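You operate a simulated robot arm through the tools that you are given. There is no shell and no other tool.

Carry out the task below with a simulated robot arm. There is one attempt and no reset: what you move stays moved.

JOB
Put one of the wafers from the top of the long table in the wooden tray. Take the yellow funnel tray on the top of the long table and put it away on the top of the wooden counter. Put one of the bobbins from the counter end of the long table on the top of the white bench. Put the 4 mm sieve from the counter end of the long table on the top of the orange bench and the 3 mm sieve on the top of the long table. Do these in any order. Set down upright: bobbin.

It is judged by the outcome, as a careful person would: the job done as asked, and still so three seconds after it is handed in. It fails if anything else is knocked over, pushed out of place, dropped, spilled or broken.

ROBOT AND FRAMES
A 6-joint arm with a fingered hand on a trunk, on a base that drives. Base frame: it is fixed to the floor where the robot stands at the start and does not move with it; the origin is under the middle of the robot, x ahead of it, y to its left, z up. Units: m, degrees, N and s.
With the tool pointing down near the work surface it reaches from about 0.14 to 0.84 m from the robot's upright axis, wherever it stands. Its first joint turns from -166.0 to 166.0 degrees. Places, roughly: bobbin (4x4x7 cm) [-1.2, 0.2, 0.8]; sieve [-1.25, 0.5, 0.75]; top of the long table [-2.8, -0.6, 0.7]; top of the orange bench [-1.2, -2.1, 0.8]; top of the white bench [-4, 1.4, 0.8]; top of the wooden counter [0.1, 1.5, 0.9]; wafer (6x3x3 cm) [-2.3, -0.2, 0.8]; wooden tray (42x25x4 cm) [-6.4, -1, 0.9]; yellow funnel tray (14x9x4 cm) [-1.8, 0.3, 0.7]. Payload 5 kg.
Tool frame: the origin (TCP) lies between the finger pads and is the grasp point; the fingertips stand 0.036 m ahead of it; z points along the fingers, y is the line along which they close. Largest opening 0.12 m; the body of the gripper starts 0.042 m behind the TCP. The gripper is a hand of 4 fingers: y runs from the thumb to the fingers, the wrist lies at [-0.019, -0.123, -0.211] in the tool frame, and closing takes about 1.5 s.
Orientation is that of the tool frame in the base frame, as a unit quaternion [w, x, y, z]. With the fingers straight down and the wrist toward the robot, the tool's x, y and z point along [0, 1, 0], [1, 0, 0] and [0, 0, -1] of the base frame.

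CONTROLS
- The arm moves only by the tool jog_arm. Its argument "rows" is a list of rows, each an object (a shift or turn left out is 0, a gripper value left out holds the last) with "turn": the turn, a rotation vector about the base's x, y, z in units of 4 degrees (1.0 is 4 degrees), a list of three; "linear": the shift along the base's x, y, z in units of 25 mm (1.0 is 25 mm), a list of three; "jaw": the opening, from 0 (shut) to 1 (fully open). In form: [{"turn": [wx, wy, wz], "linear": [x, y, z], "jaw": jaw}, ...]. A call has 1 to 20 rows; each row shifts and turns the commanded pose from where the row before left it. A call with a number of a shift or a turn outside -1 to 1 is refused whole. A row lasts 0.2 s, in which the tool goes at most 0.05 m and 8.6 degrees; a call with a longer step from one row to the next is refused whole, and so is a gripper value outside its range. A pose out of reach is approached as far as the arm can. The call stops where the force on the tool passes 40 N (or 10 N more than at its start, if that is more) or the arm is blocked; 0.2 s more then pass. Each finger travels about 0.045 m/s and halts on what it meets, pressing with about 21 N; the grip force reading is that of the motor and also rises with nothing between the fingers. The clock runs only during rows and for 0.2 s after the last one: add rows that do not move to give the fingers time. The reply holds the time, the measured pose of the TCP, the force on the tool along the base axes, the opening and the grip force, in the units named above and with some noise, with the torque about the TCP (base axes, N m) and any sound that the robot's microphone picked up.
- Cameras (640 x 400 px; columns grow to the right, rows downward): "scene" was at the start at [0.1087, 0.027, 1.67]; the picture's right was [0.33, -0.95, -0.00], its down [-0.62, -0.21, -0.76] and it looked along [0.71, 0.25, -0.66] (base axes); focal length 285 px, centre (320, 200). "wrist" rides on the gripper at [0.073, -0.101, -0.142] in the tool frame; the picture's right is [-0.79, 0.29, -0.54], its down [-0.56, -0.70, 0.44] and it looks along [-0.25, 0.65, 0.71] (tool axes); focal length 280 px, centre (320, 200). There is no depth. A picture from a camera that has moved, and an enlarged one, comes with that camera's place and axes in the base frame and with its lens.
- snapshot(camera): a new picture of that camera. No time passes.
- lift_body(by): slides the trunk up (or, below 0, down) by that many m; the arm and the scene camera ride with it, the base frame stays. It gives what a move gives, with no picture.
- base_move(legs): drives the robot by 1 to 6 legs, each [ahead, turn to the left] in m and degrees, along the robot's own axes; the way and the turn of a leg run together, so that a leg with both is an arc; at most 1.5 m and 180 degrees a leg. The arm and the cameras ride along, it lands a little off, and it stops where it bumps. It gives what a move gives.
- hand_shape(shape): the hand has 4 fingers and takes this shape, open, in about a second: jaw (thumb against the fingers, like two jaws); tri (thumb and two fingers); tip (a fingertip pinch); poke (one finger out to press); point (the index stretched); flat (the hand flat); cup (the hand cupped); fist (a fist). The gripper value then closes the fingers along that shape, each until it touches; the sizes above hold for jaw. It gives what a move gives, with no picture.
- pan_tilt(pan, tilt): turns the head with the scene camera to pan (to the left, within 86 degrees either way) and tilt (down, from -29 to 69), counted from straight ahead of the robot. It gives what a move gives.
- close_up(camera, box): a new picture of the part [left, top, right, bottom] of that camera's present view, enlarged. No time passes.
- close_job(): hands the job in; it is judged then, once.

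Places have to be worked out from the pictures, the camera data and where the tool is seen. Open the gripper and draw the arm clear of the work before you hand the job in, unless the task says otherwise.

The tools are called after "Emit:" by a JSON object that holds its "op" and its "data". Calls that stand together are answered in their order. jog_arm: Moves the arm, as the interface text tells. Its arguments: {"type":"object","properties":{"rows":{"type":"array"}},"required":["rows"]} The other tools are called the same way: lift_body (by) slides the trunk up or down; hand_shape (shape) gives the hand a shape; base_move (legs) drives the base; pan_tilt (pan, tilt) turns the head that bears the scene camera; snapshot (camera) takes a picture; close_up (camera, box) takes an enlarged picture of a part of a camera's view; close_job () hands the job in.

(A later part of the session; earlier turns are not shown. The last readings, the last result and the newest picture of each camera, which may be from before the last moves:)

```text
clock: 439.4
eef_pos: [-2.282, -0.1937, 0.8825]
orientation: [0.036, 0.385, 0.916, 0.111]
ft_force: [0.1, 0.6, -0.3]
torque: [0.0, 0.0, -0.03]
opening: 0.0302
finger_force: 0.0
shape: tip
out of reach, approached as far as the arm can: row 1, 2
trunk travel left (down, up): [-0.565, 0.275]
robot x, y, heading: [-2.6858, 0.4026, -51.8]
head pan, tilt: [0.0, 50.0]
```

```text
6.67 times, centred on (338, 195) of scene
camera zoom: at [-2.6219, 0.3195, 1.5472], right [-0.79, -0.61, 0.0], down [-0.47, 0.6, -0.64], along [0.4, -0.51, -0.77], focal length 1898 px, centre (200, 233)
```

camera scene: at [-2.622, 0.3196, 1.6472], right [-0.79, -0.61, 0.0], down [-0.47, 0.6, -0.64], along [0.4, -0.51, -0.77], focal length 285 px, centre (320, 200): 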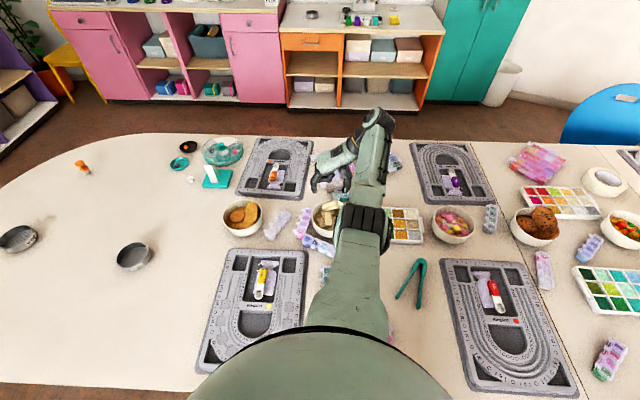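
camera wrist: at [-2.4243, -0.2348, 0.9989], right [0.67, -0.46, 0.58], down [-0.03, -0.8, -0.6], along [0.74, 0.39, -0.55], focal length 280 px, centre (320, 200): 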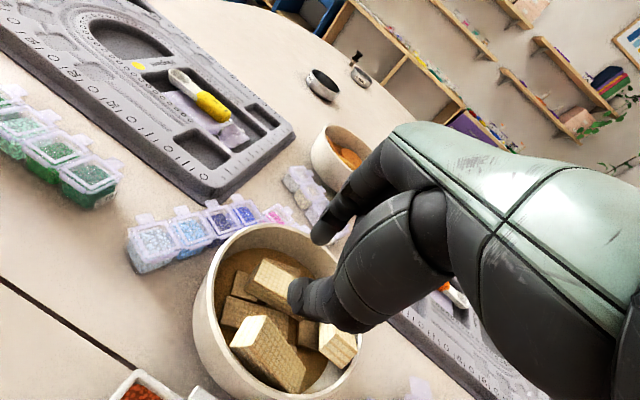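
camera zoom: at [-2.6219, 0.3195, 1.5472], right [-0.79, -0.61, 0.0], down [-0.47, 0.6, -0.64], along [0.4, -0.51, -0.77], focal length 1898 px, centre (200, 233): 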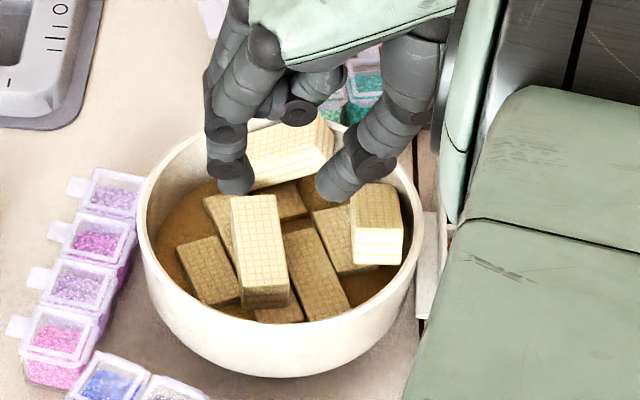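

Triangulating the digits shows the tilt makes the index sit too high, and there is enough room at the rim without tilt. I'll level the hand again, open slightly more, and centre it over the wafer.

Emit:
{"op": "jog_arm", "data": {"rows": [{"linear": [0.14, 0.12, 0.3], "turn": [-0.698, 0.716, 0], "jaw": 0.34}, {"linear": [0.14, 0.12, 0.3], "turn": [-0.698, 0.716, 0]}, {"linear": [0.14, 0.12, 0.2], "turn": [-0.698, 0.716, 0]}, {"linear": [0.14, 0.12, 0], "turn": [-0.35, 0.36, 0]}, {}, {}]}}

Emit:
{"op": "snapshot", "data": {"camera": "wrist"}}

Emit:
{"op": "close_up", "data": {"camera": "scene", "box": [290, 165, 386, 225]}}

```text
clock: 440.8
eef_pos: [-2.2523, -0.2129, 0.8942]
orientation: [-0.013, 0.389, 0.921, -0.001]
ft_force: [0.8, 0.9, 0.1]
torque: [-0.03, -0.03, 0.0]
opening: 0.0406
finger_force: 0.2
shape: tip
out of reach, approached as far as the arm can: row 1, 2, 3, 4
trunk travel left (down, up): [-0.565, 0.275]
robot x, y, heading: [-2.6884, 0.4057, -52.0]
head pan, tilt: [0.0, 50.0]
```

```text
taken
camera wrist: at [-2.3735, -0.2319, 1.0383], right [0.77, -0.37, 0.52], down [-0.12, -0.89, -0.45], along [0.63, 0.28, -0.73], focal length 280 px, centre (320, 200)
```

wrist: 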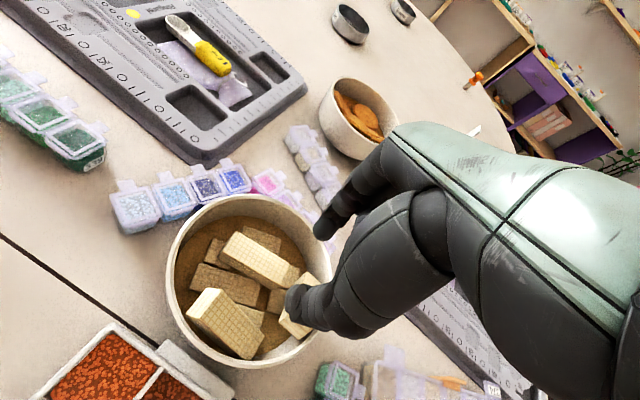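

```text
6.67 times, centred on (338, 195) of scene
camera zoom: at [-2.6218, 0.3197, 1.5472], right [-0.79, -0.61, 0.0], down [-0.47, 0.6, -0.64], along [0.39, -0.51, -0.77], focal length 1898 px, centre (200, 233)
```

zoom: 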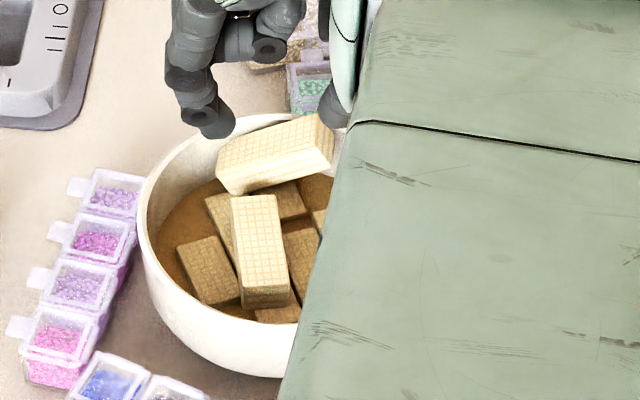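

The extreme yaw is what limits the arm here. I'll back the yaw off by about 16° (still within the pinch's friction cone) and re-centre over the wafer.

Emit:
{"op": "jog_arm", "data": {"rows": [{"turn": [0, 0, -1]}, {"turn": [0, 0, -1]}, {"turn": [0, 0, -1]}, {"turn": [0, 0, -1]}, {"linear": [-0.2, 0.4, 0]}, {"linear": [-0.2, 0.4, 0]}, {"linear": [-0.2, 0.4, 0]}, {}]}}

Emit:
{"op": "snapshot", "data": {"camera": "wrist"}}

Emit:
{"op": "close_up", "data": {"camera": "scene", "box": [290, 165, 386, 225]}}

```text
clock: 442.6
eef_pos: [-2.2414, -0.2375, 0.8797]
orientation: [-0.012, 0.514, 0.858, 0.0]
ft_force: [1.0, -0.1, 0.2]
torque: [0.03, 0.0, 0.0]
opening: 0.0407
finger_force: 0.1
shape: tip
out of reach, approached as far as the arm can: row 1, 2, 3, 4, 5, 6, 7
trunk travel left (down, up): [-0.565, 0.275]
robot x, y, heading: [-2.6866, 0.4034, -51.8]
head pan, tilt: [0.0, 50.0]
```

```text
taken
camera wrist: at [-2.3629, -0.2238, 1.0247], right [0.64, -0.57, 0.52], down [-0.36, -0.82, -0.45], along [0.68, 0.1, -0.73], focal length 280 px, centre (320, 200)
```

wrist: 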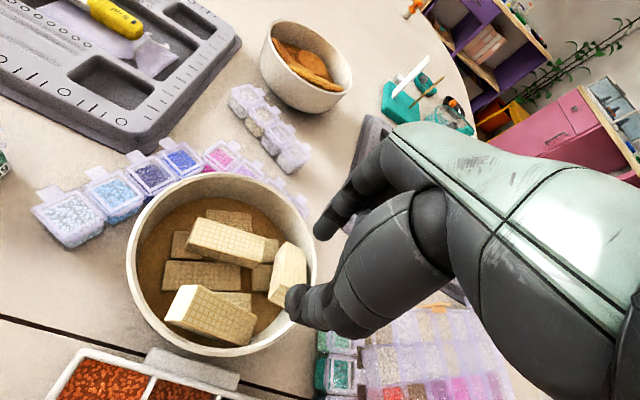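

```text
6.67 times, centred on (338, 195) of scene
camera zoom: at [-2.6219, 0.3197, 1.5472], right [-0.79, -0.61, 0.0], down [-0.47, 0.6, -0.64], along [0.4, -0.51, -0.77], focal length 1898 px, centre (200, 233)
```

zoom: 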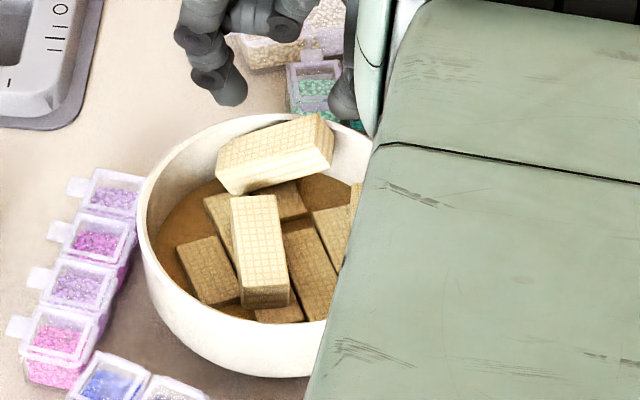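

The low trunk plus this yaw is awkward. I'll zoom in on the bowl from here to see whether another wafer suits the default closing direction better.

Emit:
{"op": "close_up", "data": {"camera": "wrist", "box": [120, 165, 328, 365]}}

```text
2.00 times, centred on (224, 265) of wrist
camera zoom: at [-2.3629, -0.2238, 1.0247], right [0.64, -0.57, 0.52], down [-0.36, -0.82, -0.45], along [0.68, 0.1, -0.73], focal length 561 px, centre (512, 70)
```

zoom: 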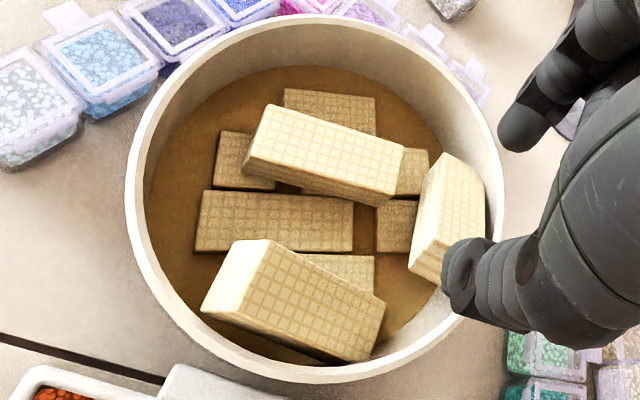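

I'll raise the trunk back up 10 cm (where yaw 41° worked), re-centre with a level hand, and then try descending straight down.

Emit:
{"op": "lift_body", "data": {"by": 0.1}}

Emit:
{"op": "jog_arm", "data": {"rows": [{"linear": [-0.35, 0.75, 0.1], "turn": [0, 0, 0.5]}, {"linear": [-0.35, 0.75, 0.1], "turn": [0, 0, 0.5]}, {"linear": [-0.3, 0.6, 0], "turn": [0, 0, 0.5]}, {"turn": [0, 0, 0.5]}, {"turn": [0, 0, 0.5]}, {"turn": [0, 0, 0.5]}, {}]}}

```text
clock: 443.9
eef_pos: [-2.2416, -0.2382, 0.9799]
orientation: [-0.012, 0.514, 0.858, 0.0]
ft_force: [-0.2, 0.0, -0.6]
torque: [-0.01, -0.03, -0.01]
opening: 0.0403
finger_force: 0.0
shape: tip
trunk travel left (down, up): [-0.665, 0.175]
robot x, y, heading: [-2.689, 0.4037, -52.2]
head pan, tilt: [0.0, 50.0]
```

```text
clock: 445.5
eef_pos: [-2.2526, -0.2172, 0.9736]
orientation: [-0.012, 0.421, 0.907, -0.002]
ft_force: [-0.5, 0.0, -0.1]
torque: [-0.01, -0.01, 0.02]
opening: 0.0405
finger_force: 0.0
shape: tip
out of reach, approached as far as the arm can: row 1, 2, 3, 5, 6
trunk travel left (down, up): [-0.665, 0.175]
robot x, y, heading: [-2.687, 0.4043, -52.0]
head pan, tilt: [0.0, 50.0]
```

The lateral yaw is at the edge of what the arm can do here. A better option is yawing the other way (y≈-112°), which keeps the wrist toward me and puts the folded fingers away from the other wafers. I'll rotate there.

Emit:
{"op": "jog_arm", "data": {"rows": [{"linear": [0, 0, 1], "turn": [0, 0, -1]}, {"linear": [0, 0, 1], "turn": [0, 0, -1]}, {"turn": [0, 0, -1]}, {"turn": [0, 0, -1]}, {"turn": [0, 0, -1]}, {"turn": [0, 0, -1]}, {"turn": [0, 0, -1]}, {"turn": [0, 0, -1]}, {"turn": [0, 0, -1]}, {"turn": [0, 0, -1]}, {"turn": [0, 0, -1]}, {"turn": [0, 0, -1]}, {"turn": [0, 0, -1]}, {"turn": [0, 0, -1]}, {"turn": [0, 0, -1]}, {"turn": [0, 0, -1]}, {"turn": [0, 0, -1]}, {"turn": [0, 0, -1]}, {"turn": [0, 0, -1]}, {"turn": [0, 0, -1]}]}}

Emit:
{"op": "jog_arm", "data": {"rows": [{"turn": [0, 0, -1]}, {"turn": [0, 0, -1]}, {"turn": [0, 0, -1]}, {"turn": [0, 0, -1]}, {"turn": [0, 0, -1]}, {"turn": [0, 0, -1]}, {"turn": [0, 0, -1]}, {"turn": [0, 0, -1]}, {"turn": [0, 0, -1]}, {"turn": [0, 0, -1]}, {"turn": [0, 0, -1]}, {"turn": [0, 0, -1]}, {"turn": [0, 0, -1]}, {"turn": [0, 0, -1]}, {"turn": [0, 0, -1]}, {"turn": [0, 0, -1]}]}}

Emit:
{"op": "snapshot", "data": {"camera": "scene"}}

```text
clock: 449.7
eef_pos: [-2.2544, -0.2194, 1.023]
orientation: [-0.01, 0.906, 0.423, 0.007]
ft_force: [0.1, -0.4, -0.2]
torque: [-0.01, 0.0, 0.0]
opening: 0.0405
finger_force: 0.1
shape: tip
trunk travel left (down, up): [-0.665, 0.175]
robot x, y, heading: [-2.6858, 0.4041, -52.1]
head pan, tilt: [0.0, 50.0]
```

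```text
clock: 453.1
eef_pos: [-2.2543, -0.2186, 1.0249]
orientation: [-0.004, 0.993, -0.12, 0.011]
ft_force: [-0.5, -0.3, 0.2]
torque: [0.0, 0.02, 0.0]
opening: 0.0404
finger_force: 0.0
shape: tip
trunk travel left (down, up): [-0.665, 0.175]
robot x, y, heading: [-2.6844, 0.4034, -52.2]
head pan, tilt: [0.0, 50.0]
```

```text
taken
camera scene: at [-2.6216, 0.3197, 1.6472], right [-0.79, -0.61, 0.0], down [-0.47, 0.6, -0.64], along [0.39, -0.51, -0.77], focal length 285 px, centre (320, 200)
```

scene: 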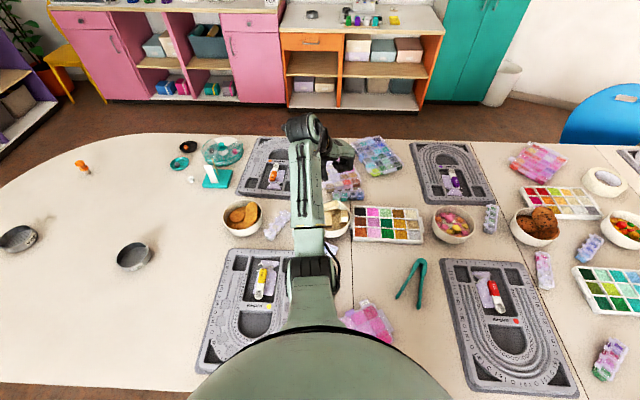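

No reach issues in this direction. I'll yaw a bit further and move to centre over the wafer.

Emit:
{"op": "jog_arm", "data": {"rows": [{"turn": [0, 0, -1]}, {"turn": [0, 0, -1]}, {"turn": [0, 0, -1]}, {"turn": [0, 0, -1]}, {"linear": [-0.16, 0.6, 0]}, {"linear": [-0.16, 0.6, 0]}, {}]}}

Emit:
{"op": "snapshot", "data": {"camera": "wrist"}}

```text
clock: 454.7
eef_pos: [-2.2616, -0.1893, 1.0239]
orientation: [-0.003, 0.966, -0.257, 0.011]
ft_force: [0.2, 0.5, 0.2]
torque: [-0.04, -0.01, 0.01]
opening: 0.0403
finger_force: 0.1
shape: tip
trunk travel left (down, up): [-0.665, 0.175]
robot x, y, heading: [-2.6867, 0.4058, -52.3]
head pan, tilt: [0.0, 50.0]
```

```text
taken
camera wrist: at [-2.1517, -0.1376, 1.169], right [-0.84, 0.14, 0.52], down [-0.13, 0.89, -0.45], along [-0.53, -0.44, -0.73], focal length 280 px, centre (320, 200)
```

wrist: 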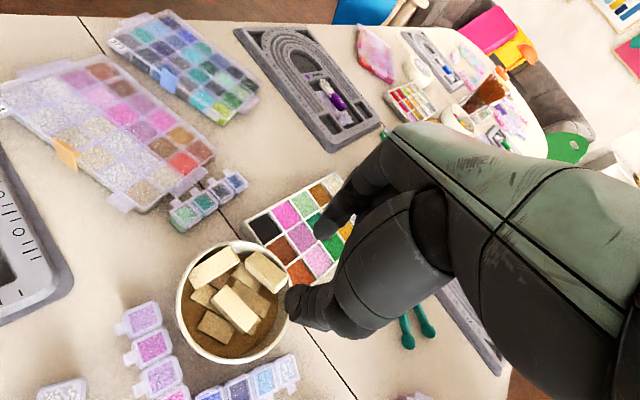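

Yaw -120° works, so I'll continue to -136° for full alignment with the wafer.

Emit:
{"op": "jog_arm", "data": {"rows": [{"turn": [0, 0, -1]}, {"turn": [0, 0, -1]}, {"turn": [0, 0, -1]}, {"turn": [0, 0, -1]}, {"linear": [0, 0, -1]}, {"linear": [0, 0, -1]}, {"linear": [0, 0, -1]}, {"linear": [0, 0, -1]}, {}]}}

Emit:
{"op": "snapshot", "data": {"camera": "wrist"}}

Emit:
{"op": "close_up", "data": {"camera": "scene", "box": [290, 175, 386, 235]}}

```text
clock: 456.7
eef_pos: [-2.2629, -0.1883, 0.9235]
orientation: [-0.002, 0.921, -0.389, 0.012]
ft_force: [-0.1, 0.4, -0.1]
torque: [-0.03, 0.0, -0.05]
opening: 0.0407
finger_force: 0.1
shape: tip
trunk travel left (down, up): [-0.665, 0.175]
robot x, y, heading: [-2.6879, 0.4072, -52.4]
head pan, tilt: [0.0, 50.0]
```

```text
taken
camera wrist: at [-2.1421, -0.1691, 1.0685], right [-0.77, 0.37, 0.52], down [0.12, 0.89, -0.45], along [-0.63, -0.28, -0.73], focal length 280 px, centre (320, 200)
```

wrist: 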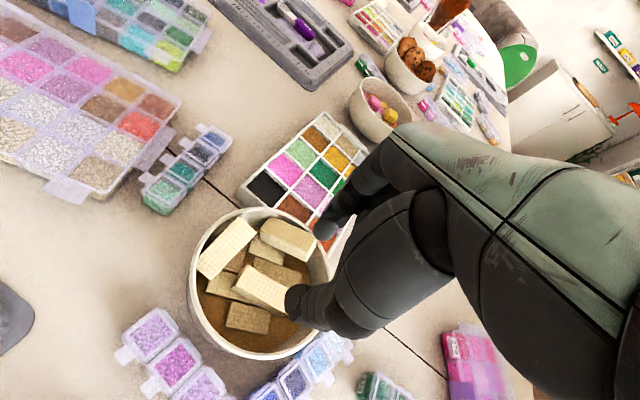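

```text
6.67 times, centred on (338, 205) of scene
camera zoom: at [-2.622, 0.3199, 1.6472], right [-0.79, -0.61, 0.0], down [-0.47, 0.6, -0.64], along [0.4, -0.51, -0.77], focal length 1898 px, centre (200, 167)
```

zoom: 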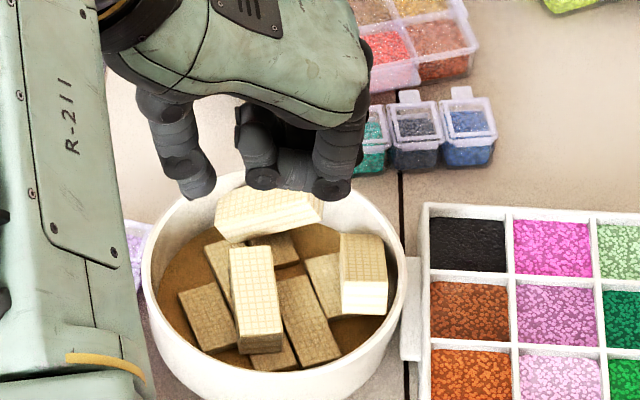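

The hand is now aligned (y≈224°) and reachable; thumb and index straddle the wafer. I'll lower to about z=0.85 and check the tips.

Emit:
{"op": "jog_arm", "data": {"rows": [{"linear": [0, 0.04, -1], "jaw": 0.3}, {"linear": [0, 0, -1]}, {"linear": [0, 0, -0.9]}, {}]}}

Emit:
{"op": "snapshot", "data": {"camera": "wrist"}}

Emit:
{"op": "close_up", "data": {"camera": "scene", "box": [290, 175, 386, 235]}}

```text
clock: 457.7
eef_pos: [-2.2622, -0.1882, 0.8528]
orientation: [-0.002, 0.921, -0.389, 0.012]
ft_force: [0.2, 0.0, -0.1]
torque: [0.03, -0.02, 0.02]
opening: 0.0367
finger_force: 0.1
shape: tip
trunk travel left (down, up): [-0.665, 0.175]
robot x, y, heading: [-2.6844, 0.4046, -52.1]
head pan, tilt: [0.0, 50.0]
```

```text
taken
camera wrist: at [-2.1418, -0.168, 0.9963], right [-0.77, 0.37, 0.52], down [0.12, 0.89, -0.45], along [-0.63, -0.28, -0.73], focal length 280 px, centre (320, 200)
```

wrist: 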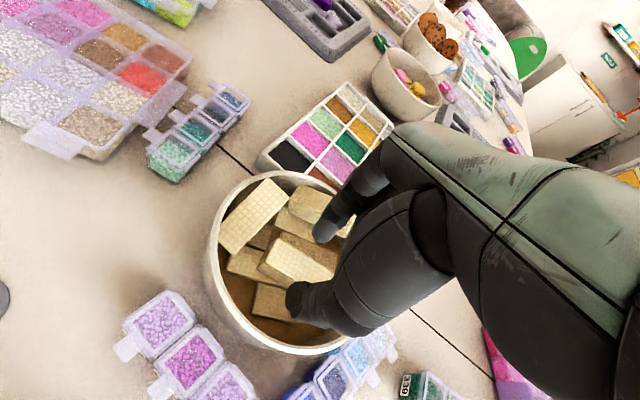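

```text
6.67 times, centred on (338, 205) of scene
camera zoom: at [-2.622, 0.3199, 1.6472], right [-0.79, -0.61, 0.0], down [-0.47, 0.6, -0.64], along [0.4, -0.51, -0.77], focal length 1898 px, centre (200, 167)
```

zoom: 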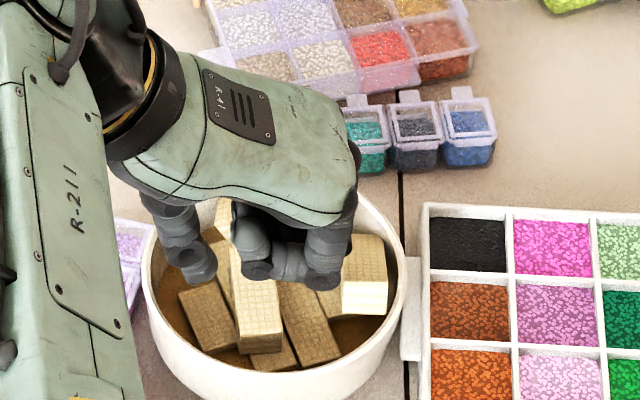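

The digits are on both sides of the centre wafer with clearances. I'll lower in small steps, watching for contact.

Emit:
{"op": "jog_arm", "data": {"rows": [{"linear": [0, 0, -0.3]}, {"linear": [0, 0, -0.2]}, {"linear": [0, 0, -0.2]}, {"linear": [0, 0, -0.1]}, {}]}}

Emit:
{"op": "close_up", "data": {"camera": "wrist", "box": [200, 160, 360, 360]}}

Emit:
{"op": "close_up", "data": {"camera": "scene", "box": [298, 185, 378, 235]}}

```text
clock: 458.9
eef_pos: [-2.262, -0.1872, 0.8318]
orientation: [-0.001, 0.921, -0.388, 0.012]
ft_force: [-0.4, -0.9, -0.1]
torque: [0.02, -0.02, -0.05]
opening: 0.0368
finger_force: 0.0
shape: tip
trunk travel left (down, up): [-0.665, 0.175]
robot x, y, heading: [-2.6876, 0.4027, -52.3]
head pan, tilt: [0.0, 50.0]
```

```text
2.00 times, centred on (280, 260) of wrist
camera zoom: at [-2.1416, -0.1678, 0.9768], right [-0.77, 0.37, 0.52], down [0.12, 0.89, -0.45], along [-0.63, -0.28, -0.73], focal length 561 px, centre (400, 80)
```

zoom: 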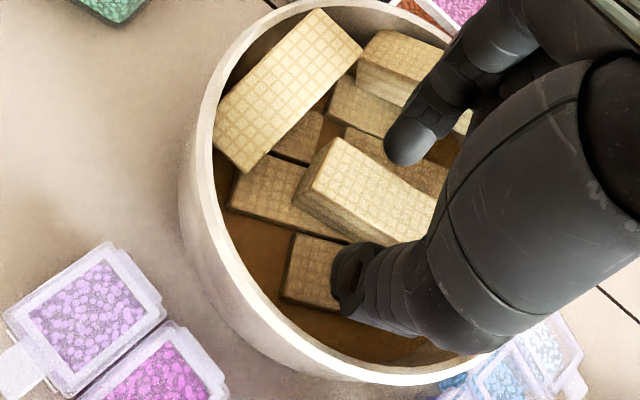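

```text
8.00 times, centred on (338, 210) of scene
camera zoom: at [-2.6219, 0.3197, 1.6472], right [-0.79, -0.61, 0.0], down [-0.47, 0.6, -0.64], along [0.4, -0.51, -0.77], focal length 2278 px, centre (176, 120)
```

zoom: 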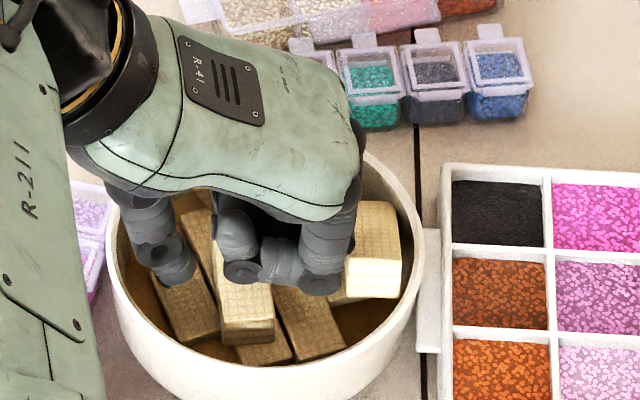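

The index and thumb are correctly placed on either side of the wafer. I'll lower a few more millimetres with force checks.

Emit:
{"op": "jog_arm", "data": {"rows": [{"linear": [0, 0, -0.12]}, {"linear": [0, 0, -0.1]}, {"linear": [0, 0, -0.1]}, {}]}}

```text
clock: 459.9
eef_pos: [-2.2612, -0.1873, 0.8242]
orientation: [-0.002, 0.921, -0.389, 0.012]
ft_force: [-1.0, 0.3, 0.0]
torque: [0.0, -0.01, 0.01]
opening: 0.0367
finger_force: 0.0
shape: tip
trunk travel left (down, up): [-0.665, 0.175]
robot x, y, heading: [-2.6839, 0.4008, -52.0]
head pan, tilt: [0.0, 50.0]
```

No contact yet; a further 4 mm gives a deeper bite.

Emit:
{"op": "jog_arm", "data": {"rows": [{"linear": [0, 0, -0.08]}, {"linear": [0, 0, -0.08]}, {}]}}

Emit:
{"op": "close_up", "data": {"camera": "wrist", "box": [200, 160, 360, 360]}}

```text
clock: 460.7
eef_pos: [-2.2623, -0.1887, 0.8203]
orientation: [0.0, 0.921, -0.389, 0.013]
ft_force: [-0.1, 0.2, 7.6]
torque: [-0.21, 0.18, -0.01]
opening: 0.0369
finger_force: 0.1
shape: tip
trunk travel left (down, up): [-0.665, 0.175]
robot x, y, heading: [-2.6866, 0.4057, -52.1]
head pan, tilt: [0.0, 50.0]
```

```text
2.00 times, centred on (280, 260) of wrist
camera zoom: at [-2.1424, -0.1677, 0.9659], right [-0.77, 0.37, 0.52], down [0.12, 0.89, -0.45], along [-0.63, -0.28, -0.73], focal length 561 px, centre (400, 80)
```

zoom: 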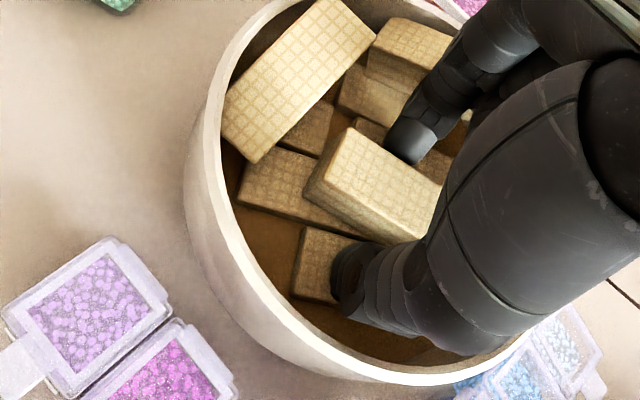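

The index tip lightly touches the lower wafer, so I'll raise 2 mm and close the pinch.

Emit:
{"op": "jog_arm", "data": {"rows": [{"linear": [0, 0, 0.09]}, {}, {"jaw": 0}, {"jaw": 0}, {"jaw": 0}, {"jaw": 0}, {"jaw": 0}]}}

Emit:
{"op": "close_up", "data": {"camera": "wrist", "box": [200, 160, 360, 360]}}

Emit:
{"op": "close_up", "data": {"camera": "scene", "box": [298, 185, 378, 235]}}

```text
clock: 462.3
eef_pos: [-2.2614, -0.1872, 0.8208]
orientation: [-0.001, 0.921, -0.389, 0.012]
ft_force: [0.7, 0.1, -0.3]
torque: [0.0, 0.01, 0.02]
opening: 0.0204
finger_force: 21.3
shape: tip
trunk travel left (down, up): [-0.665, 0.175]
robot x, y, heading: [-2.6879, 0.405, -52.0]
head pan, tilt: [0.0, 50.0]
```

```text
2.00 times, centred on (280, 260) of wrist
camera zoom: at [-2.1422, -0.1679, 0.966], right [-0.77, 0.37, 0.52], down [0.12, 0.89, -0.45], along [-0.63, -0.28, -0.73], focal length 561 px, centre (400, 80)
```

zoom: 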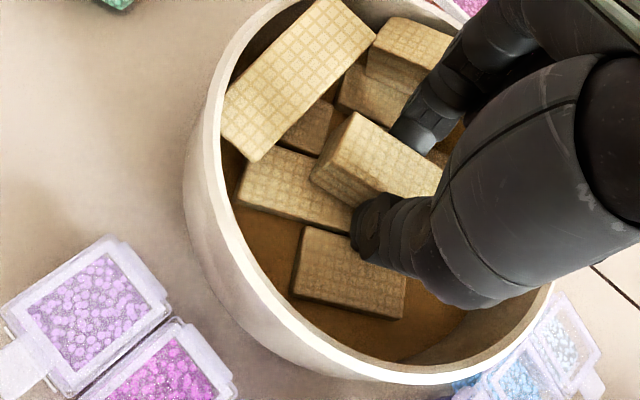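

```text
8.00 times, centred on (338, 210) of scene
camera zoom: at [-2.6219, 0.3197, 1.6472], right [-0.79, -0.61, 0.0], down [-0.47, 0.6, -0.64], along [0.4, -0.51, -0.77], focal length 2278 px, centre (176, 120)
```

zoom: 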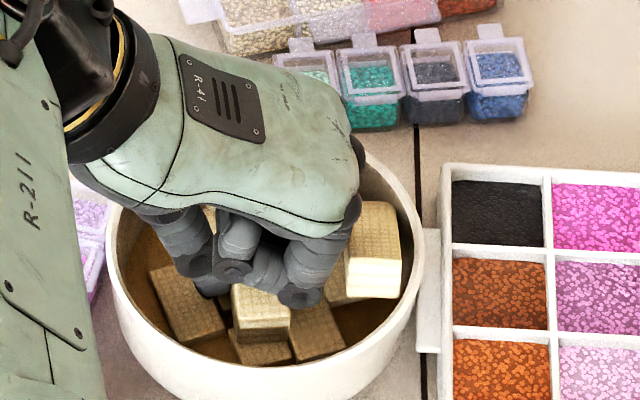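

The wafer is pinched. I'll lift slowly and look.

Emit:
{"op": "jog_arm", "data": {"rows": [{"linear": [0, 0, 0.3]}, {"linear": [0, 0, 0.4]}, {"linear": [0, 0, 0.6]}, {"linear": [0, 0, 1]}, {"linear": [0, 0, 1]}, {"linear": [0, 0, 1]}, {}]}}

Emit:
{"op": "snapshot", "data": {"camera": "wrist"}}

Emit:
{"op": "close_up", "data": {"camera": "scene", "box": [290, 165, 386, 235]}}

```text
clock: 463.9
eef_pos: [-2.2618, -0.1878, 0.9287]
orientation: [-0.001, 0.921, -0.389, 0.012]
ft_force: [-1.0, 0.5, 0.6]
torque: [0.02, -0.01, 0.02]
opening: 0.0203
finger_force: 21.1
shape: tip
trunk travel left (down, up): [-0.665, 0.175]
robot x, y, heading: [-2.6872, 0.4047, -52.3]
head pan, tilt: [0.0, 50.0]
```

```text
taken
camera wrist: at [-2.142, -0.1683, 1.0738], right [-0.77, 0.37, 0.52], down [0.12, 0.89, -0.45], along [-0.63, -0.28, -0.73], focal length 280 px, centre (320, 200)
```

wrist: 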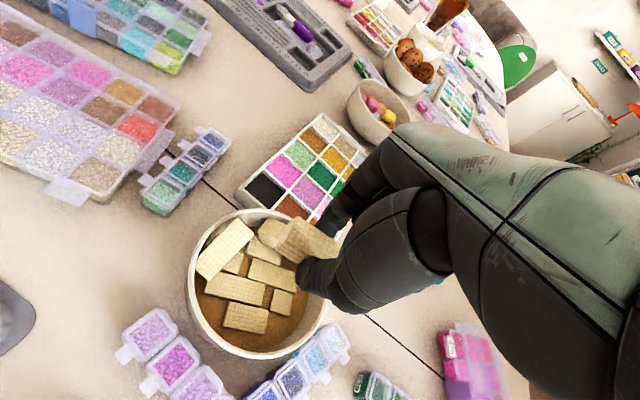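

```text
5.71 times, centred on (338, 200) of scene
camera zoom: at [-2.6218, 0.3196, 1.6472], right [-0.79, -0.61, 0.0], down [-0.47, 0.6, -0.64], along [0.39, -0.51, -0.77], focal length 1627 px, centre (217, 200)
```

zoom: 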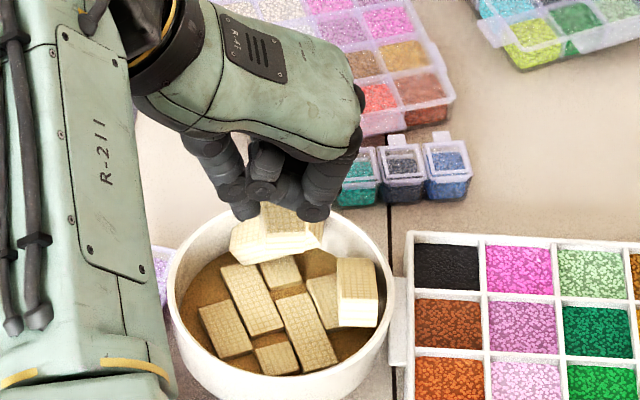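

The wafer is held and the rest of the bowl is undisturbed. I'll raise it, retract toward the default pose, then back straight away from the table.

Emit:
{"op": "jog_arm", "data": {"rows": [{"linear": [0, 0, 1]}, {"linear": [0, 0, 1]}, {"linear": [0, 0, 1]}, {"linear": [0, 0, 1]}, {"linear": [0, 0, 1]}, {"linear": [-0.3, 0.4, 0.6], "turn": [0, 0, 1]}, {"linear": [-0.3, 0.4, 0], "turn": [0, 0, 1]}, {"linear": [-0.3, 0.4, 0], "turn": [0, 0, 1]}, {"linear": [-0.3, 0.4, 0], "turn": [0, 0, 1]}, {"linear": [-0.3, 0.4, 0], "turn": [0, 0, 1]}, {"linear": [-0.3, 0.4, 0], "turn": [0, 0, 1]}, {"linear": [-0.3, 0.4, 0], "turn": [0, 0, 1]}, {"linear": [-0.3, 0.4, 0], "turn": [0, 0, 1]}, {"linear": [-0.3, 0.4, 0], "turn": [0, 0, 1]}, {"linear": [-0.3, 0.4, 0], "turn": [0, 0, 1]}, {"linear": [-0.3, 0.4, 0], "turn": [0, 0, 1]}, {"linear": [-0.3, 0.4, 0], "turn": [0, 0, 1]}, {"linear": [-0.3, 0.4, 0], "turn": [0, 0, 1]}, {"linear": [-0.3, 0.4, 0], "turn": [0, 0, 1]}, {"linear": [-0.3, 0.4, 0], "turn": [0, 0, 1]}]}}

Emit:
{"op": "base_move", "data": {"legs": [[-0.48, 0]]}}

Emit:
{"op": "snapshot", "data": {"camera": "wrist"}}

Emit:
{"op": "snapshot", "data": {"camera": "scene"}}

```text
clock: 468.1
eef_pos: [-2.3715, -0.045, 1.0632]
orientation: [-0.006, 0.992, 0.125, 0.01]
ft_force: [-0.1, 0.4, -0.2]
torque: [0.0, 0.01, -0.01]
opening: 0.0202
finger_force: 20.5
shape: tip
out of reach, approached as far as the arm can: row 6
trunk travel left (down, up): [-0.665, 0.175]
robot x, y, heading: [-2.6853, 0.4021, -52.3]
head pan, tilt: [0.0, 50.0]
```

```text
clock: 471.2
eef_pos: [-2.6648, 0.3368, 1.0623]
orientation: [-0.007, 0.992, 0.127, 0.01]
ft_force: [0.1, 0.3, 0.4]
torque: [-0.01, -0.02, -0.02]
opening: 0.0204
finger_force: 20.9
shape: tip
trunk travel left (down, up): [-0.665, 0.175]
robot x, y, heading: [-2.9849, 0.7877, -51.7]
head pan, tilt: [0.0, 50.0]
```

```text
taken
camera wrist: at [-2.6244, 0.4506, 1.2077], right [-0.7, -0.49, 0.52], down [-0.71, 0.54, -0.45], along [-0.07, -0.68, -0.73], focal length 280 px, centre (320, 200)
```

wrist: 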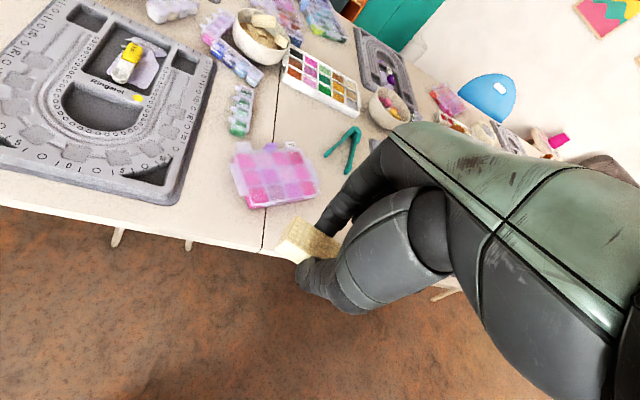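

```text
taken
camera scene: at [-2.9194, 0.7004, 1.6472], right [-0.79, -0.62, 0.0], down [-0.47, 0.6, -0.64], along [0.4, -0.5, -0.77], focal length 285 px, centre (320, 200)
```

scene: 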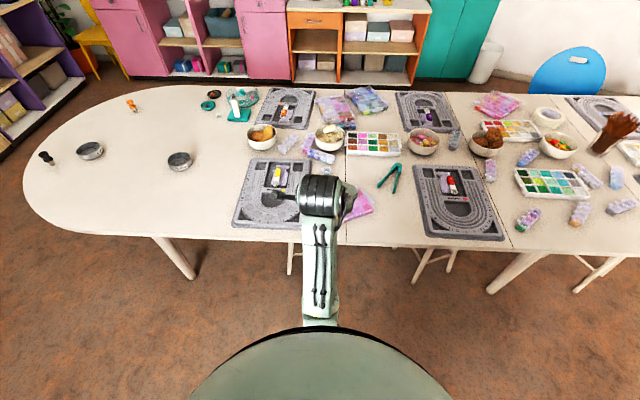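

I'm clear of the table with the wafer in hand. I'll raise the trunk and drive down the lane toward the white cabinet with the wooden tray.

Emit:
{"op": "lift_body", "data": {"by": 0.1}}

Emit:
{"op": "base_move", "data": {"legs": [[0, -101.3], [1.4, 0]]}}

Emit:
{"op": "pan_tilt", "data": {"pan": 0, "tilt": 25}}

Emit:
{"op": "snapshot", "data": {"camera": "scene"}}

```text
clock: 472.5
eef_pos: [-2.6671, 0.3378, 1.1636]
orientation: [-0.007, 0.992, 0.127, 0.009]
ft_force: [0.6, -0.3, -0.8]
torque: [0.01, -0.01, -0.01]
opening: 0.0202
finger_force: 20.5
shape: tip
trunk travel left (down, up): [-0.765, 0.075]
robot x, y, heading: [-2.9867, 0.7842, -51.6]
head pan, tilt: [0.0, 50.0]
```

```text
clock: 485.1
eef_pos: [-4.7003, -0.063, 1.1634]
orientation: [0.002, 0.732, -0.681, 0.012]
ft_force: [-0.7, 0.1, 0.0]
torque: [0.02, 0.04, -0.01]
opening: 0.02
finger_force: 20.5
shape: tip
trunk travel left (down, up): [-0.765, 0.075]
robot x, y, heading: [-4.2032, 0.1656, -152.3]
head pan, tilt: [0.0, 50.0]
```

```text
clock: 486.0
eef_pos: [-4.7002, -0.0637, 1.163]
orientation: [0.002, 0.732, -0.681, 0.012]
ft_force: [0.1, -0.6, -0.5]
torque: [0.03, 0.02, 0.01]
opening: 0.02
finger_force: 21.1
shape: tip
trunk travel left (down, up): [-0.765, 0.075]
robot x, y, heading: [-4.2012, 0.1688, -152.2]
head pan, tilt: [0.0, 25.0]
```

```text
taken
camera scene: at [-4.3112, 0.1093, 1.7847], right [-0.47, 0.88, 0.0], down [0.37, 0.2, -0.91], along [-0.8, -0.42, -0.42], focal length 285 px, centre (320, 200)
```

scene: 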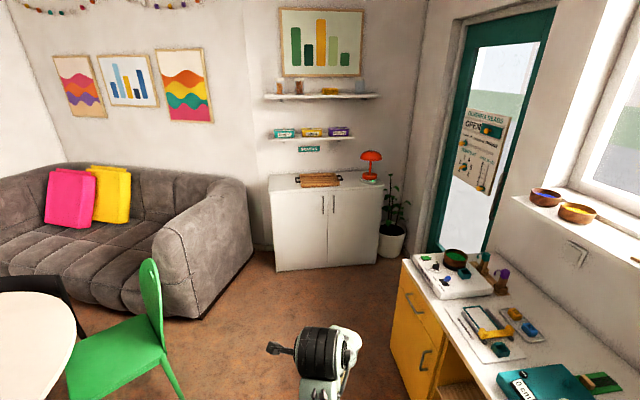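

The cabinet's front runs along (-5.97,-1.21) to (-6.52,-0.48) with the tray at about (-6.36, -0.97). I'll drive via a waypoint and face the cabinet.

Emit:
{"op": "base_move", "data": {"legs": [[0, 3.4], [1.28, 0], [0, -21.3], [0.52, 0], [0, 25.7]]}}

Emit:
{"op": "pan_tilt", "data": {"pan": 0, "tilt": 50}}

Emit:
{"op": "snapshot", "data": {"camera": "scene"}}

Emit:
{"op": "snapshot", "data": {"camera": "wrist"}}

```text
clock: 499.3
eef_pos: [-6.2556, -0.9212, 1.1629]
orientation: [0.002, 0.785, -0.619, 0.012]
ft_force: [0.9, -0.3, -0.5]
torque: [-0.02, -0.02, -0.01]
opening: 0.02
finger_force: 21.5
shape: tip
trunk travel left (down, up): [-0.765, 0.075]
robot x, y, heading: [-5.804, -0.6102, -142.3]
head pan, tilt: [0.0, 25.0]
```

```text
clock: 500.2
eef_pos: [-6.2557, -0.9215, 1.1625]
orientation: [0.002, 0.786, -0.618, 0.012]
ft_force: [-0.1, 0.2, 0.1]
torque: [-0.01, 0.0, 0.02]
opening: 0.0201
finger_force: 20.8
shape: tip
trunk travel left (down, up): [-0.765, 0.075]
robot x, y, heading: [-5.8015, -0.6109, -142.4]
head pan, tilt: [0.0, 50.0]
```

```text
taken
camera scene: at [-5.888, -0.6762, 1.7473], right [-0.61, 0.8, 0.0], down [0.61, 0.46, -0.64], along [-0.51, -0.39, -0.77], focal length 285 px, centre (320, 200)
```

scene: 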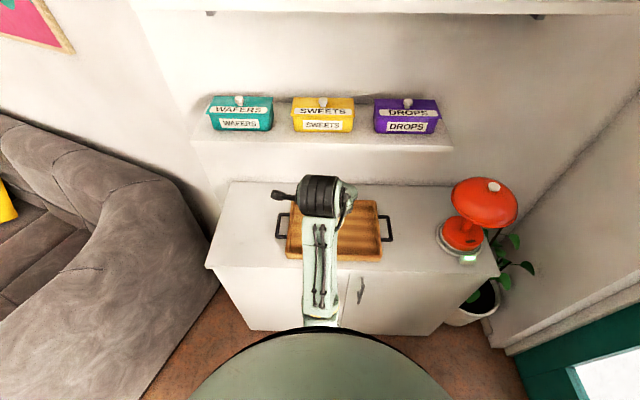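

```text
taken
camera wrist: at [-6.142, -0.9655, 1.3077], right [-0.47, 0.71, 0.52], down [0.56, 0.7, -0.45], along [-0.68, 0.08, -0.73], focal length 280 px, centre (320, 200)
```

wrist: 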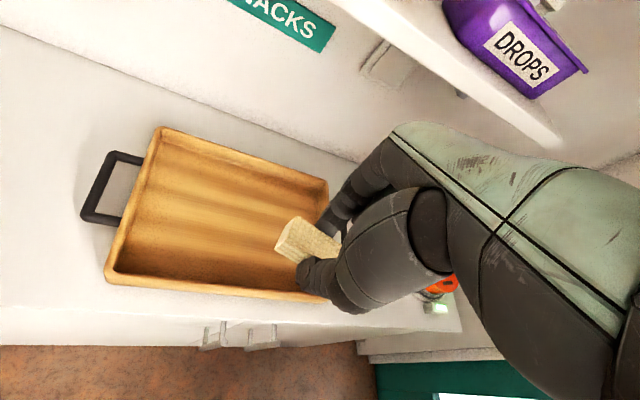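

The wooden tray is right ahead, empty, centred near (-6.37, -0.99). I'll move the wafer over its centre and descend partway.

Emit:
{"op": "jog_arm", "data": {"rows": [{"linear": [-0.914, -0.548, 0]}, {"linear": [-0.914, -0.548, 0]}, {"linear": [-0.914, -0.548, 0]}, {"linear": [-0.914, -0.548, 0]}, {"linear": [-0.914, -0.548, 0]}, {"linear": [0, 0, -1]}, {"linear": [0, 0, -1]}, {"linear": [0, 0, -1]}, {"linear": [0, 0, -1]}, {"linear": [0, 0, -1]}, {"linear": [0, 0, -1]}, {"linear": [0, 0, -1]}, {}]}}

Emit:
{"op": "snapshot", "data": {"camera": "wrist"}}

Emit:
{"op": "close_up", "data": {"camera": "scene", "box": [260, 170, 420, 270]}}

```text
clock: 503.0
eef_pos: [-6.3694, -0.9899, 0.9877]
orientation: [0.001, 0.786, -0.618, 0.012]
ft_force: [0.1, -1.0, -0.5]
torque: [-0.01, 0.03, 0.03]
opening: 0.0198
finger_force: 20.6
shape: tip
trunk travel left (down, up): [-0.765, 0.075]
robot x, y, heading: [-5.8024, -0.6104, -142.7]
head pan, tilt: [0.0, 50.0]
```

```text
taken
camera wrist: at [-6.2559, -1.0342, 1.1321], right [-0.47, 0.71, 0.52], down [0.56, 0.7, -0.45], along [-0.68, 0.08, -0.73], focal length 280 px, centre (320, 200)
```

wrist: 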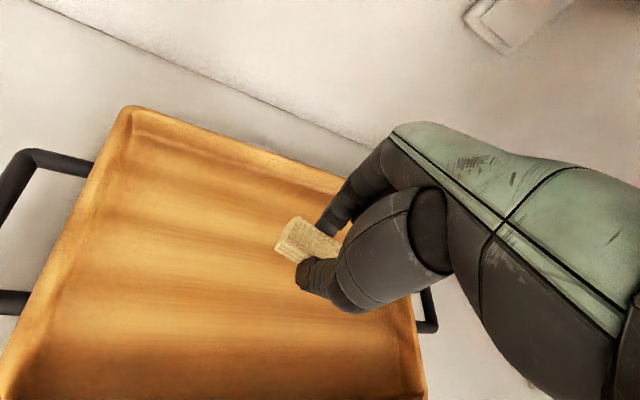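

```text
4.00 times, centred on (340, 220) of scene
camera zoom: at [-5.8879, -0.6762, 1.7472], right [-0.61, 0.8, 0.0], down [0.61, 0.46, -0.64], along [-0.51, -0.39, -0.77], focal length 1139 px, centre (240, 120)
```

zoom: 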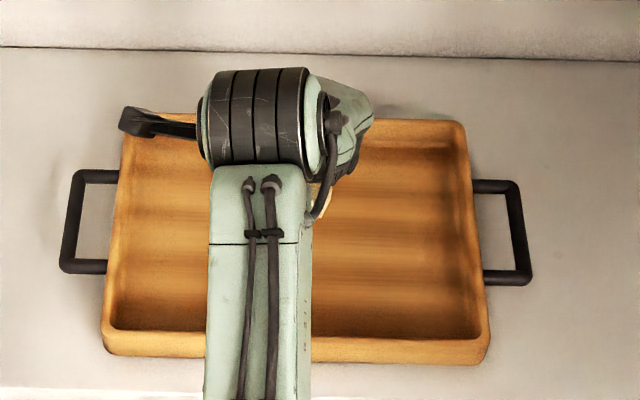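

The wafer is over the tray's interior. I'll lower slowly until it touches.

Emit:
{"op": "jog_arm", "data": {"rows": [{"linear": [0, 0, -0.8]}, {"linear": [0, 0, -0.6]}, {"linear": [0, 0, -0.2]}, {"linear": [0, 0, -0.2]}, {"linear": [0, 0, -0.15]}, {}]}}

Emit:
{"op": "close_up", "data": {"camera": "wrist", "box": [220, 180, 380, 300]}}

```text
clock: 504.4
eef_pos: [-6.3688, -0.9889, 0.9381]
orientation: [0.002, 0.786, -0.618, 0.012]
ft_force: [-0.6, 0.1, 0.2]
torque: [0.02, 0.0, 0.0]
opening: 0.0201
finger_force: 21.0
shape: tip
trunk travel left (down, up): [-0.765, 0.075]
robot x, y, heading: [-5.7997, -0.6169, -142.7]
head pan, tilt: [0.0, 50.0]
```

```text
3.33 times, centred on (300, 240) of wrist
camera zoom: at [-6.2571, -1.0333, 1.0839], right [-0.47, 0.71, 0.52], down [0.56, 0.7, -0.45], along [-0.68, 0.08, -0.73], focal length 935 px, centre (387, 67)
```

zoom: 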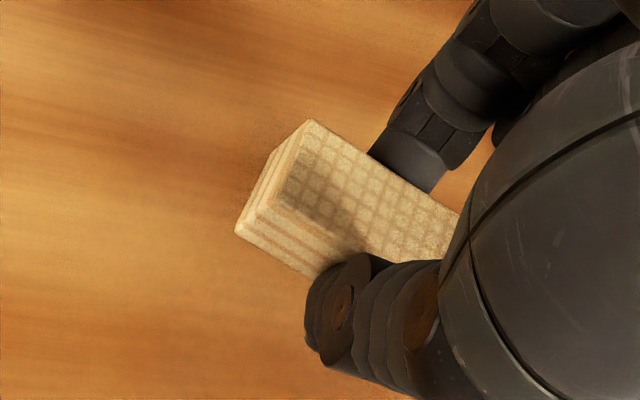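

The wafer is just above the tray floor. I'll continue in 2.5 mm steps until contact.

Emit:
{"op": "jog_arm", "data": {"rows": [{"linear": [0, 0, -0.1]}, {"linear": [0, 0, -0.1]}, {"linear": [0, 0, -0.1]}, {}]}}

```text
clock: 505.4
eef_pos: [-6.3685, -0.9892, 0.9324]
orientation: [0.002, 0.786, -0.618, 0.011]
ft_force: [-0.1, -0.5, -0.1]
torque: [0.03, -0.02, -0.02]
opening: 0.02
finger_force: 21.5
shape: tip
trunk travel left (down, up): [-0.765, 0.075]
robot x, y, heading: [-5.8007, -0.612, -142.5]
head pan, tilt: [0.0, 50.0]
```

Still no contact at z=0.932, so I'll continue down in the same small steps.

Emit:
{"op": "jog_arm", "data": {"rows": [{"linear": [0, 0, -0.1]}, {"linear": [0, 0, -0.1]}, {"linear": [0, 0, -0.1]}, {"linear": [0, 0, -0.1]}, {}]}}

Emit:
{"op": "close_up", "data": {"camera": "wrist", "box": [220, 180, 380, 300]}}

```text
clock: 506.6
eef_pos: [-6.3688, -0.9896, 0.9215]
orientation: [0.002, 0.786, -0.618, 0.012]
ft_force: [1.1, -0.2, -0.8]
torque: [-0.02, -0.05, 0.01]
opening: 0.0202
finger_force: 20.8
shape: tip
trunk travel left (down, up): [-0.765, 0.075]
robot x, y, heading: [-5.8011, -0.6089, -142.6]
head pan, tilt: [0.0, 50.0]
```

```text
3.33 times, centred on (300, 240) of wrist
camera zoom: at [-6.2567, -1.0335, 1.0659], right [-0.47, 0.71, 0.52], down [0.56, 0.7, -0.45], along [-0.68, 0.08, -0.73], focal length 935 px, centre (387, 67)
```

zoom: 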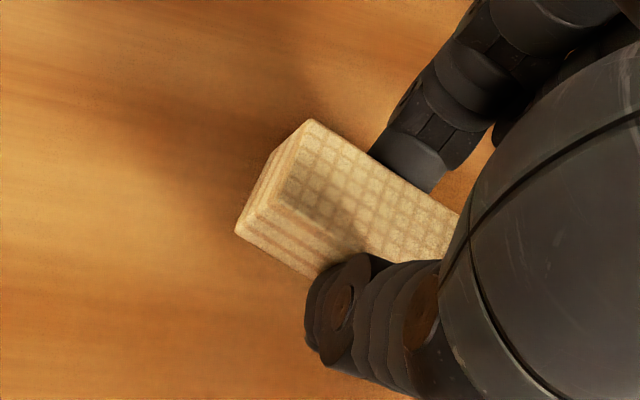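

The shadow is closing in on the wafer's lower edge. I'll continue a bit further.

Emit:
{"op": "jog_arm", "data": {"rows": [{"linear": [0, 0, -0.1]}, {"linear": [0, 0, -0.1]}, {"linear": [0, 0, -0.1]}, {"linear": [0, 0, -0.1]}, {}]}}

```text
clock: 507.8
eef_pos: [-6.3706, -0.9901, 0.9114]
orientation: [0.001, 0.786, -0.618, 0.013]
ft_force: [1.4, 0.5, -0.5]
torque: [0.0, -0.02, -0.01]
opening: 0.0197
finger_force: 21.1
shape: tip
trunk travel left (down, up): [-0.765, 0.075]
robot x, y, heading: [-5.8015, -0.6077, -142.7]
head pan, tilt: [0.0, 50.0]
```

No contact at z=0.911; I'll keep stepping down by 2.5 mm.

Emit:
{"op": "jog_arm", "data": {"rows": [{"linear": [0, 0, -0.1]}, {"linear": [0, 0, -0.1]}, {"linear": [0, 0, -0.1]}, {}]}}

Emit:
{"op": "close_up", "data": {"camera": "wrist", "box": [220, 180, 380, 300]}}

```text
clock: 508.8
eef_pos: [-6.3705, -0.9898, 0.9048]
orientation: [0.002, 0.786, -0.618, 0.011]
ft_force: [0.0, 1.1, 6.8]
torque: [-0.05, 0.16, -0.04]
opening: 0.0203
finger_force: 21.2
shape: tip
trunk travel left (down, up): [-0.765, 0.075]
robot x, y, heading: [-5.803, -0.6095, -142.7]
head pan, tilt: [0.0, 50.0]
```

```text
3.33 times, centred on (300, 240) of wrist
camera zoom: at [-6.2563, -1.0334, 1.0501], right [-0.47, 0.71, 0.52], down [0.56, 0.7, -0.45], along [-0.68, 0.08, -0.73], focal length 935 px, centre (387, 67)
```

zoom: 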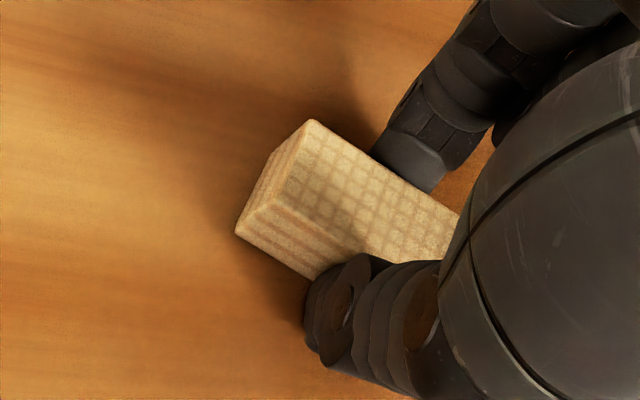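

The wafer touches the tray floor (7 N). I'll release it and lift away.

Emit:
{"op": "jog_arm", "data": {"rows": [{"jaw": 0.45}, {"jaw": 0.45}, {"jaw": 0.45}, {"jaw": 0.45}, {"jaw": 0.45}, {"linear": [0, 0, 0.4]}, {"linear": [0, 0, 0.8]}, {"linear": [0, 0, 1]}, {"linear": [0, 0, 1]}, {"linear": [0, 0, 1]}, {"linear": [0, 0, 1]}, {"linear": [0, 0, 1]}, {"linear": [0, 0, 1]}]}}

Emit:
{"op": "snapshot", "data": {"camera": "wrist"}}

```text
clock: 511.6
eef_pos: [-6.3701, -0.9874, 1.085]
orientation: [0.002, 0.786, -0.619, 0.012]
ft_force: [-0.6, -0.2, 0.2]
torque: [-0.01, 0.02, -0.03]
opening: 0.0536
finger_force: 0.0
shape: tip
trunk travel left (down, up): [-0.765, 0.075]
robot x, y, heading: [-5.8017, -0.6108, -142.8]
head pan, tilt: [0.0, 50.0]
```

```text
taken
camera wrist: at [-6.2567, -1.0314, 1.2292], right [-0.47, 0.71, 0.52], down [0.56, 0.7, -0.45], along [-0.68, 0.08, -0.73], focal length 280 px, centre (320, 200)
```

wrist: 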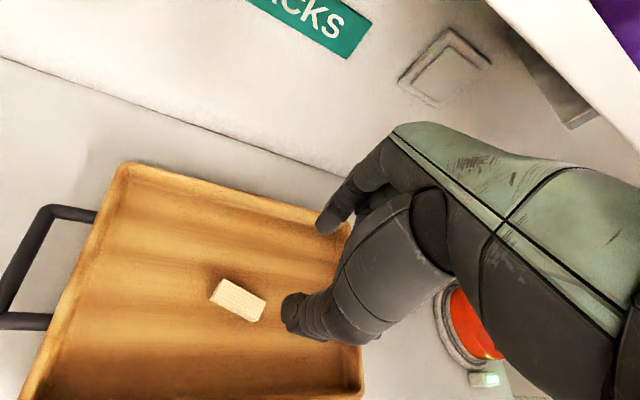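

The wafer rests in the wooden tray. I'll retract the arm, back off, and turn to check the bobbin and the rest of the room.

Emit:
{"op": "jog_arm", "data": {"rows": [{"linear": [0.8, 0.55, 0.5]}, {"linear": [0.8, 0.55, 0.5]}, {"linear": [0.8, 0.55, 0]}, {"linear": [0.8, 0.55, 0]}, {"linear": [0.8, 0.55, 0]}, {"linear": [0.8, 0.55, 0]}]}}

Emit:
{"op": "close_up", "data": {"camera": "scene", "box": [260, 170, 420, 270]}}

Emit:
{"op": "base_move", "data": {"legs": [[-0.25, 0], [0, 170]]}}

Emit:
{"op": "pan_tilt", "data": {"pan": 15, "tilt": 25}}

Emit:
{"op": "snapshot", "data": {"camera": "scene"}}

```text
clock: 513.0
eef_pos: [-6.2493, -0.9079, 1.1114]
orientation: [0.003, 0.786, -0.618, 0.012]
ft_force: [0.9, 0.3, 0.5]
torque: [-0.01, 0.01, 0.0]
opening: 0.054
finger_force: 0.1
shape: tip
trunk travel left (down, up): [-0.765, 0.075]
robot x, y, heading: [-5.8019, -0.6101, -143.0]
head pan, tilt: [0.0, 50.0]
```

```text
4.00 times, centred on (340, 220) of scene
camera zoom: at [-5.8867, -0.6754, 1.7473], right [-0.61, 0.8, 0.0], down [0.61, 0.46, -0.64], along [-0.51, -0.39, -0.77], focal length 1139 px, centre (240, 120)
```

zoom: 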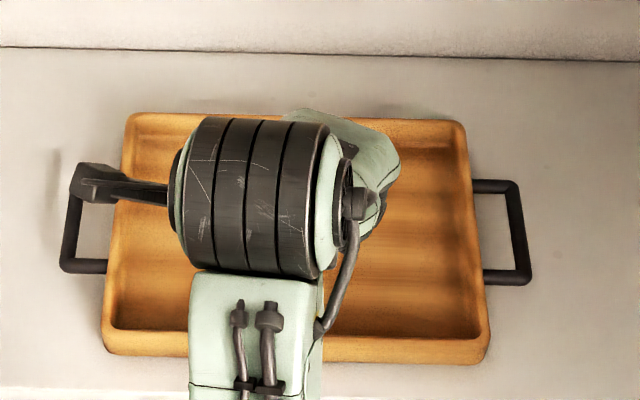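

```text
clock: 523.4
eef_pos: [-5.1266, -0.2208, 1.1096]
orientation: [-0.012, 0.663, 0.748, 0.002]
ft_force: [0.2, -0.3, 0.4]
torque: [0.02, 0.02, 0.03]
opening: 0.0535
finger_force: 0.1
shape: tip
trunk travel left (down, up): [-0.765, 0.075]
robot x, y, heading: [-5.6026, -0.465, 31.0]
head pan, tilt: [0.0, 50.0]
```

```text
clock: 524.3
eef_pos: [-5.1261, -0.2213, 1.11]
orientation: [-0.012, 0.662, 0.749, 0.002]
ft_force: [-0.1, 0.6, -0.1]
torque: [0.01, 0.0, -0.02]
opening: 0.0536
finger_force: 0.0
shape: tip
trunk travel left (down, up): [-0.765, 0.075]
robot x, y, heading: [-5.608, -0.4612, 30.8]
head pan, tilt: [15.0, 25.0]
```

```text
taken
camera scene: at [-5.5167, -0.3823, 1.7846], right [0.71, -0.7, 0.0], down [-0.3, -0.3, -0.91], along [0.63, 0.65, -0.42], focal length 285 px, centre (320, 200)
```

scene: 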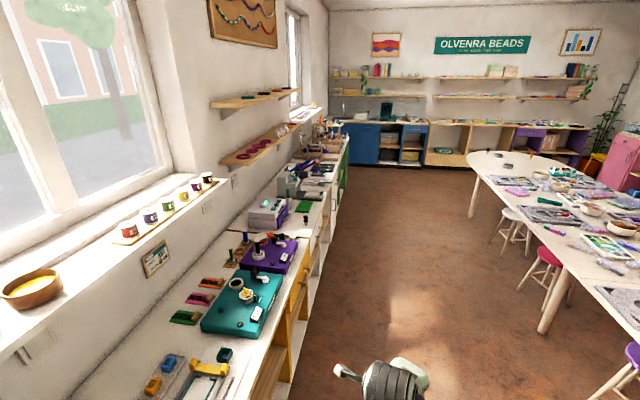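

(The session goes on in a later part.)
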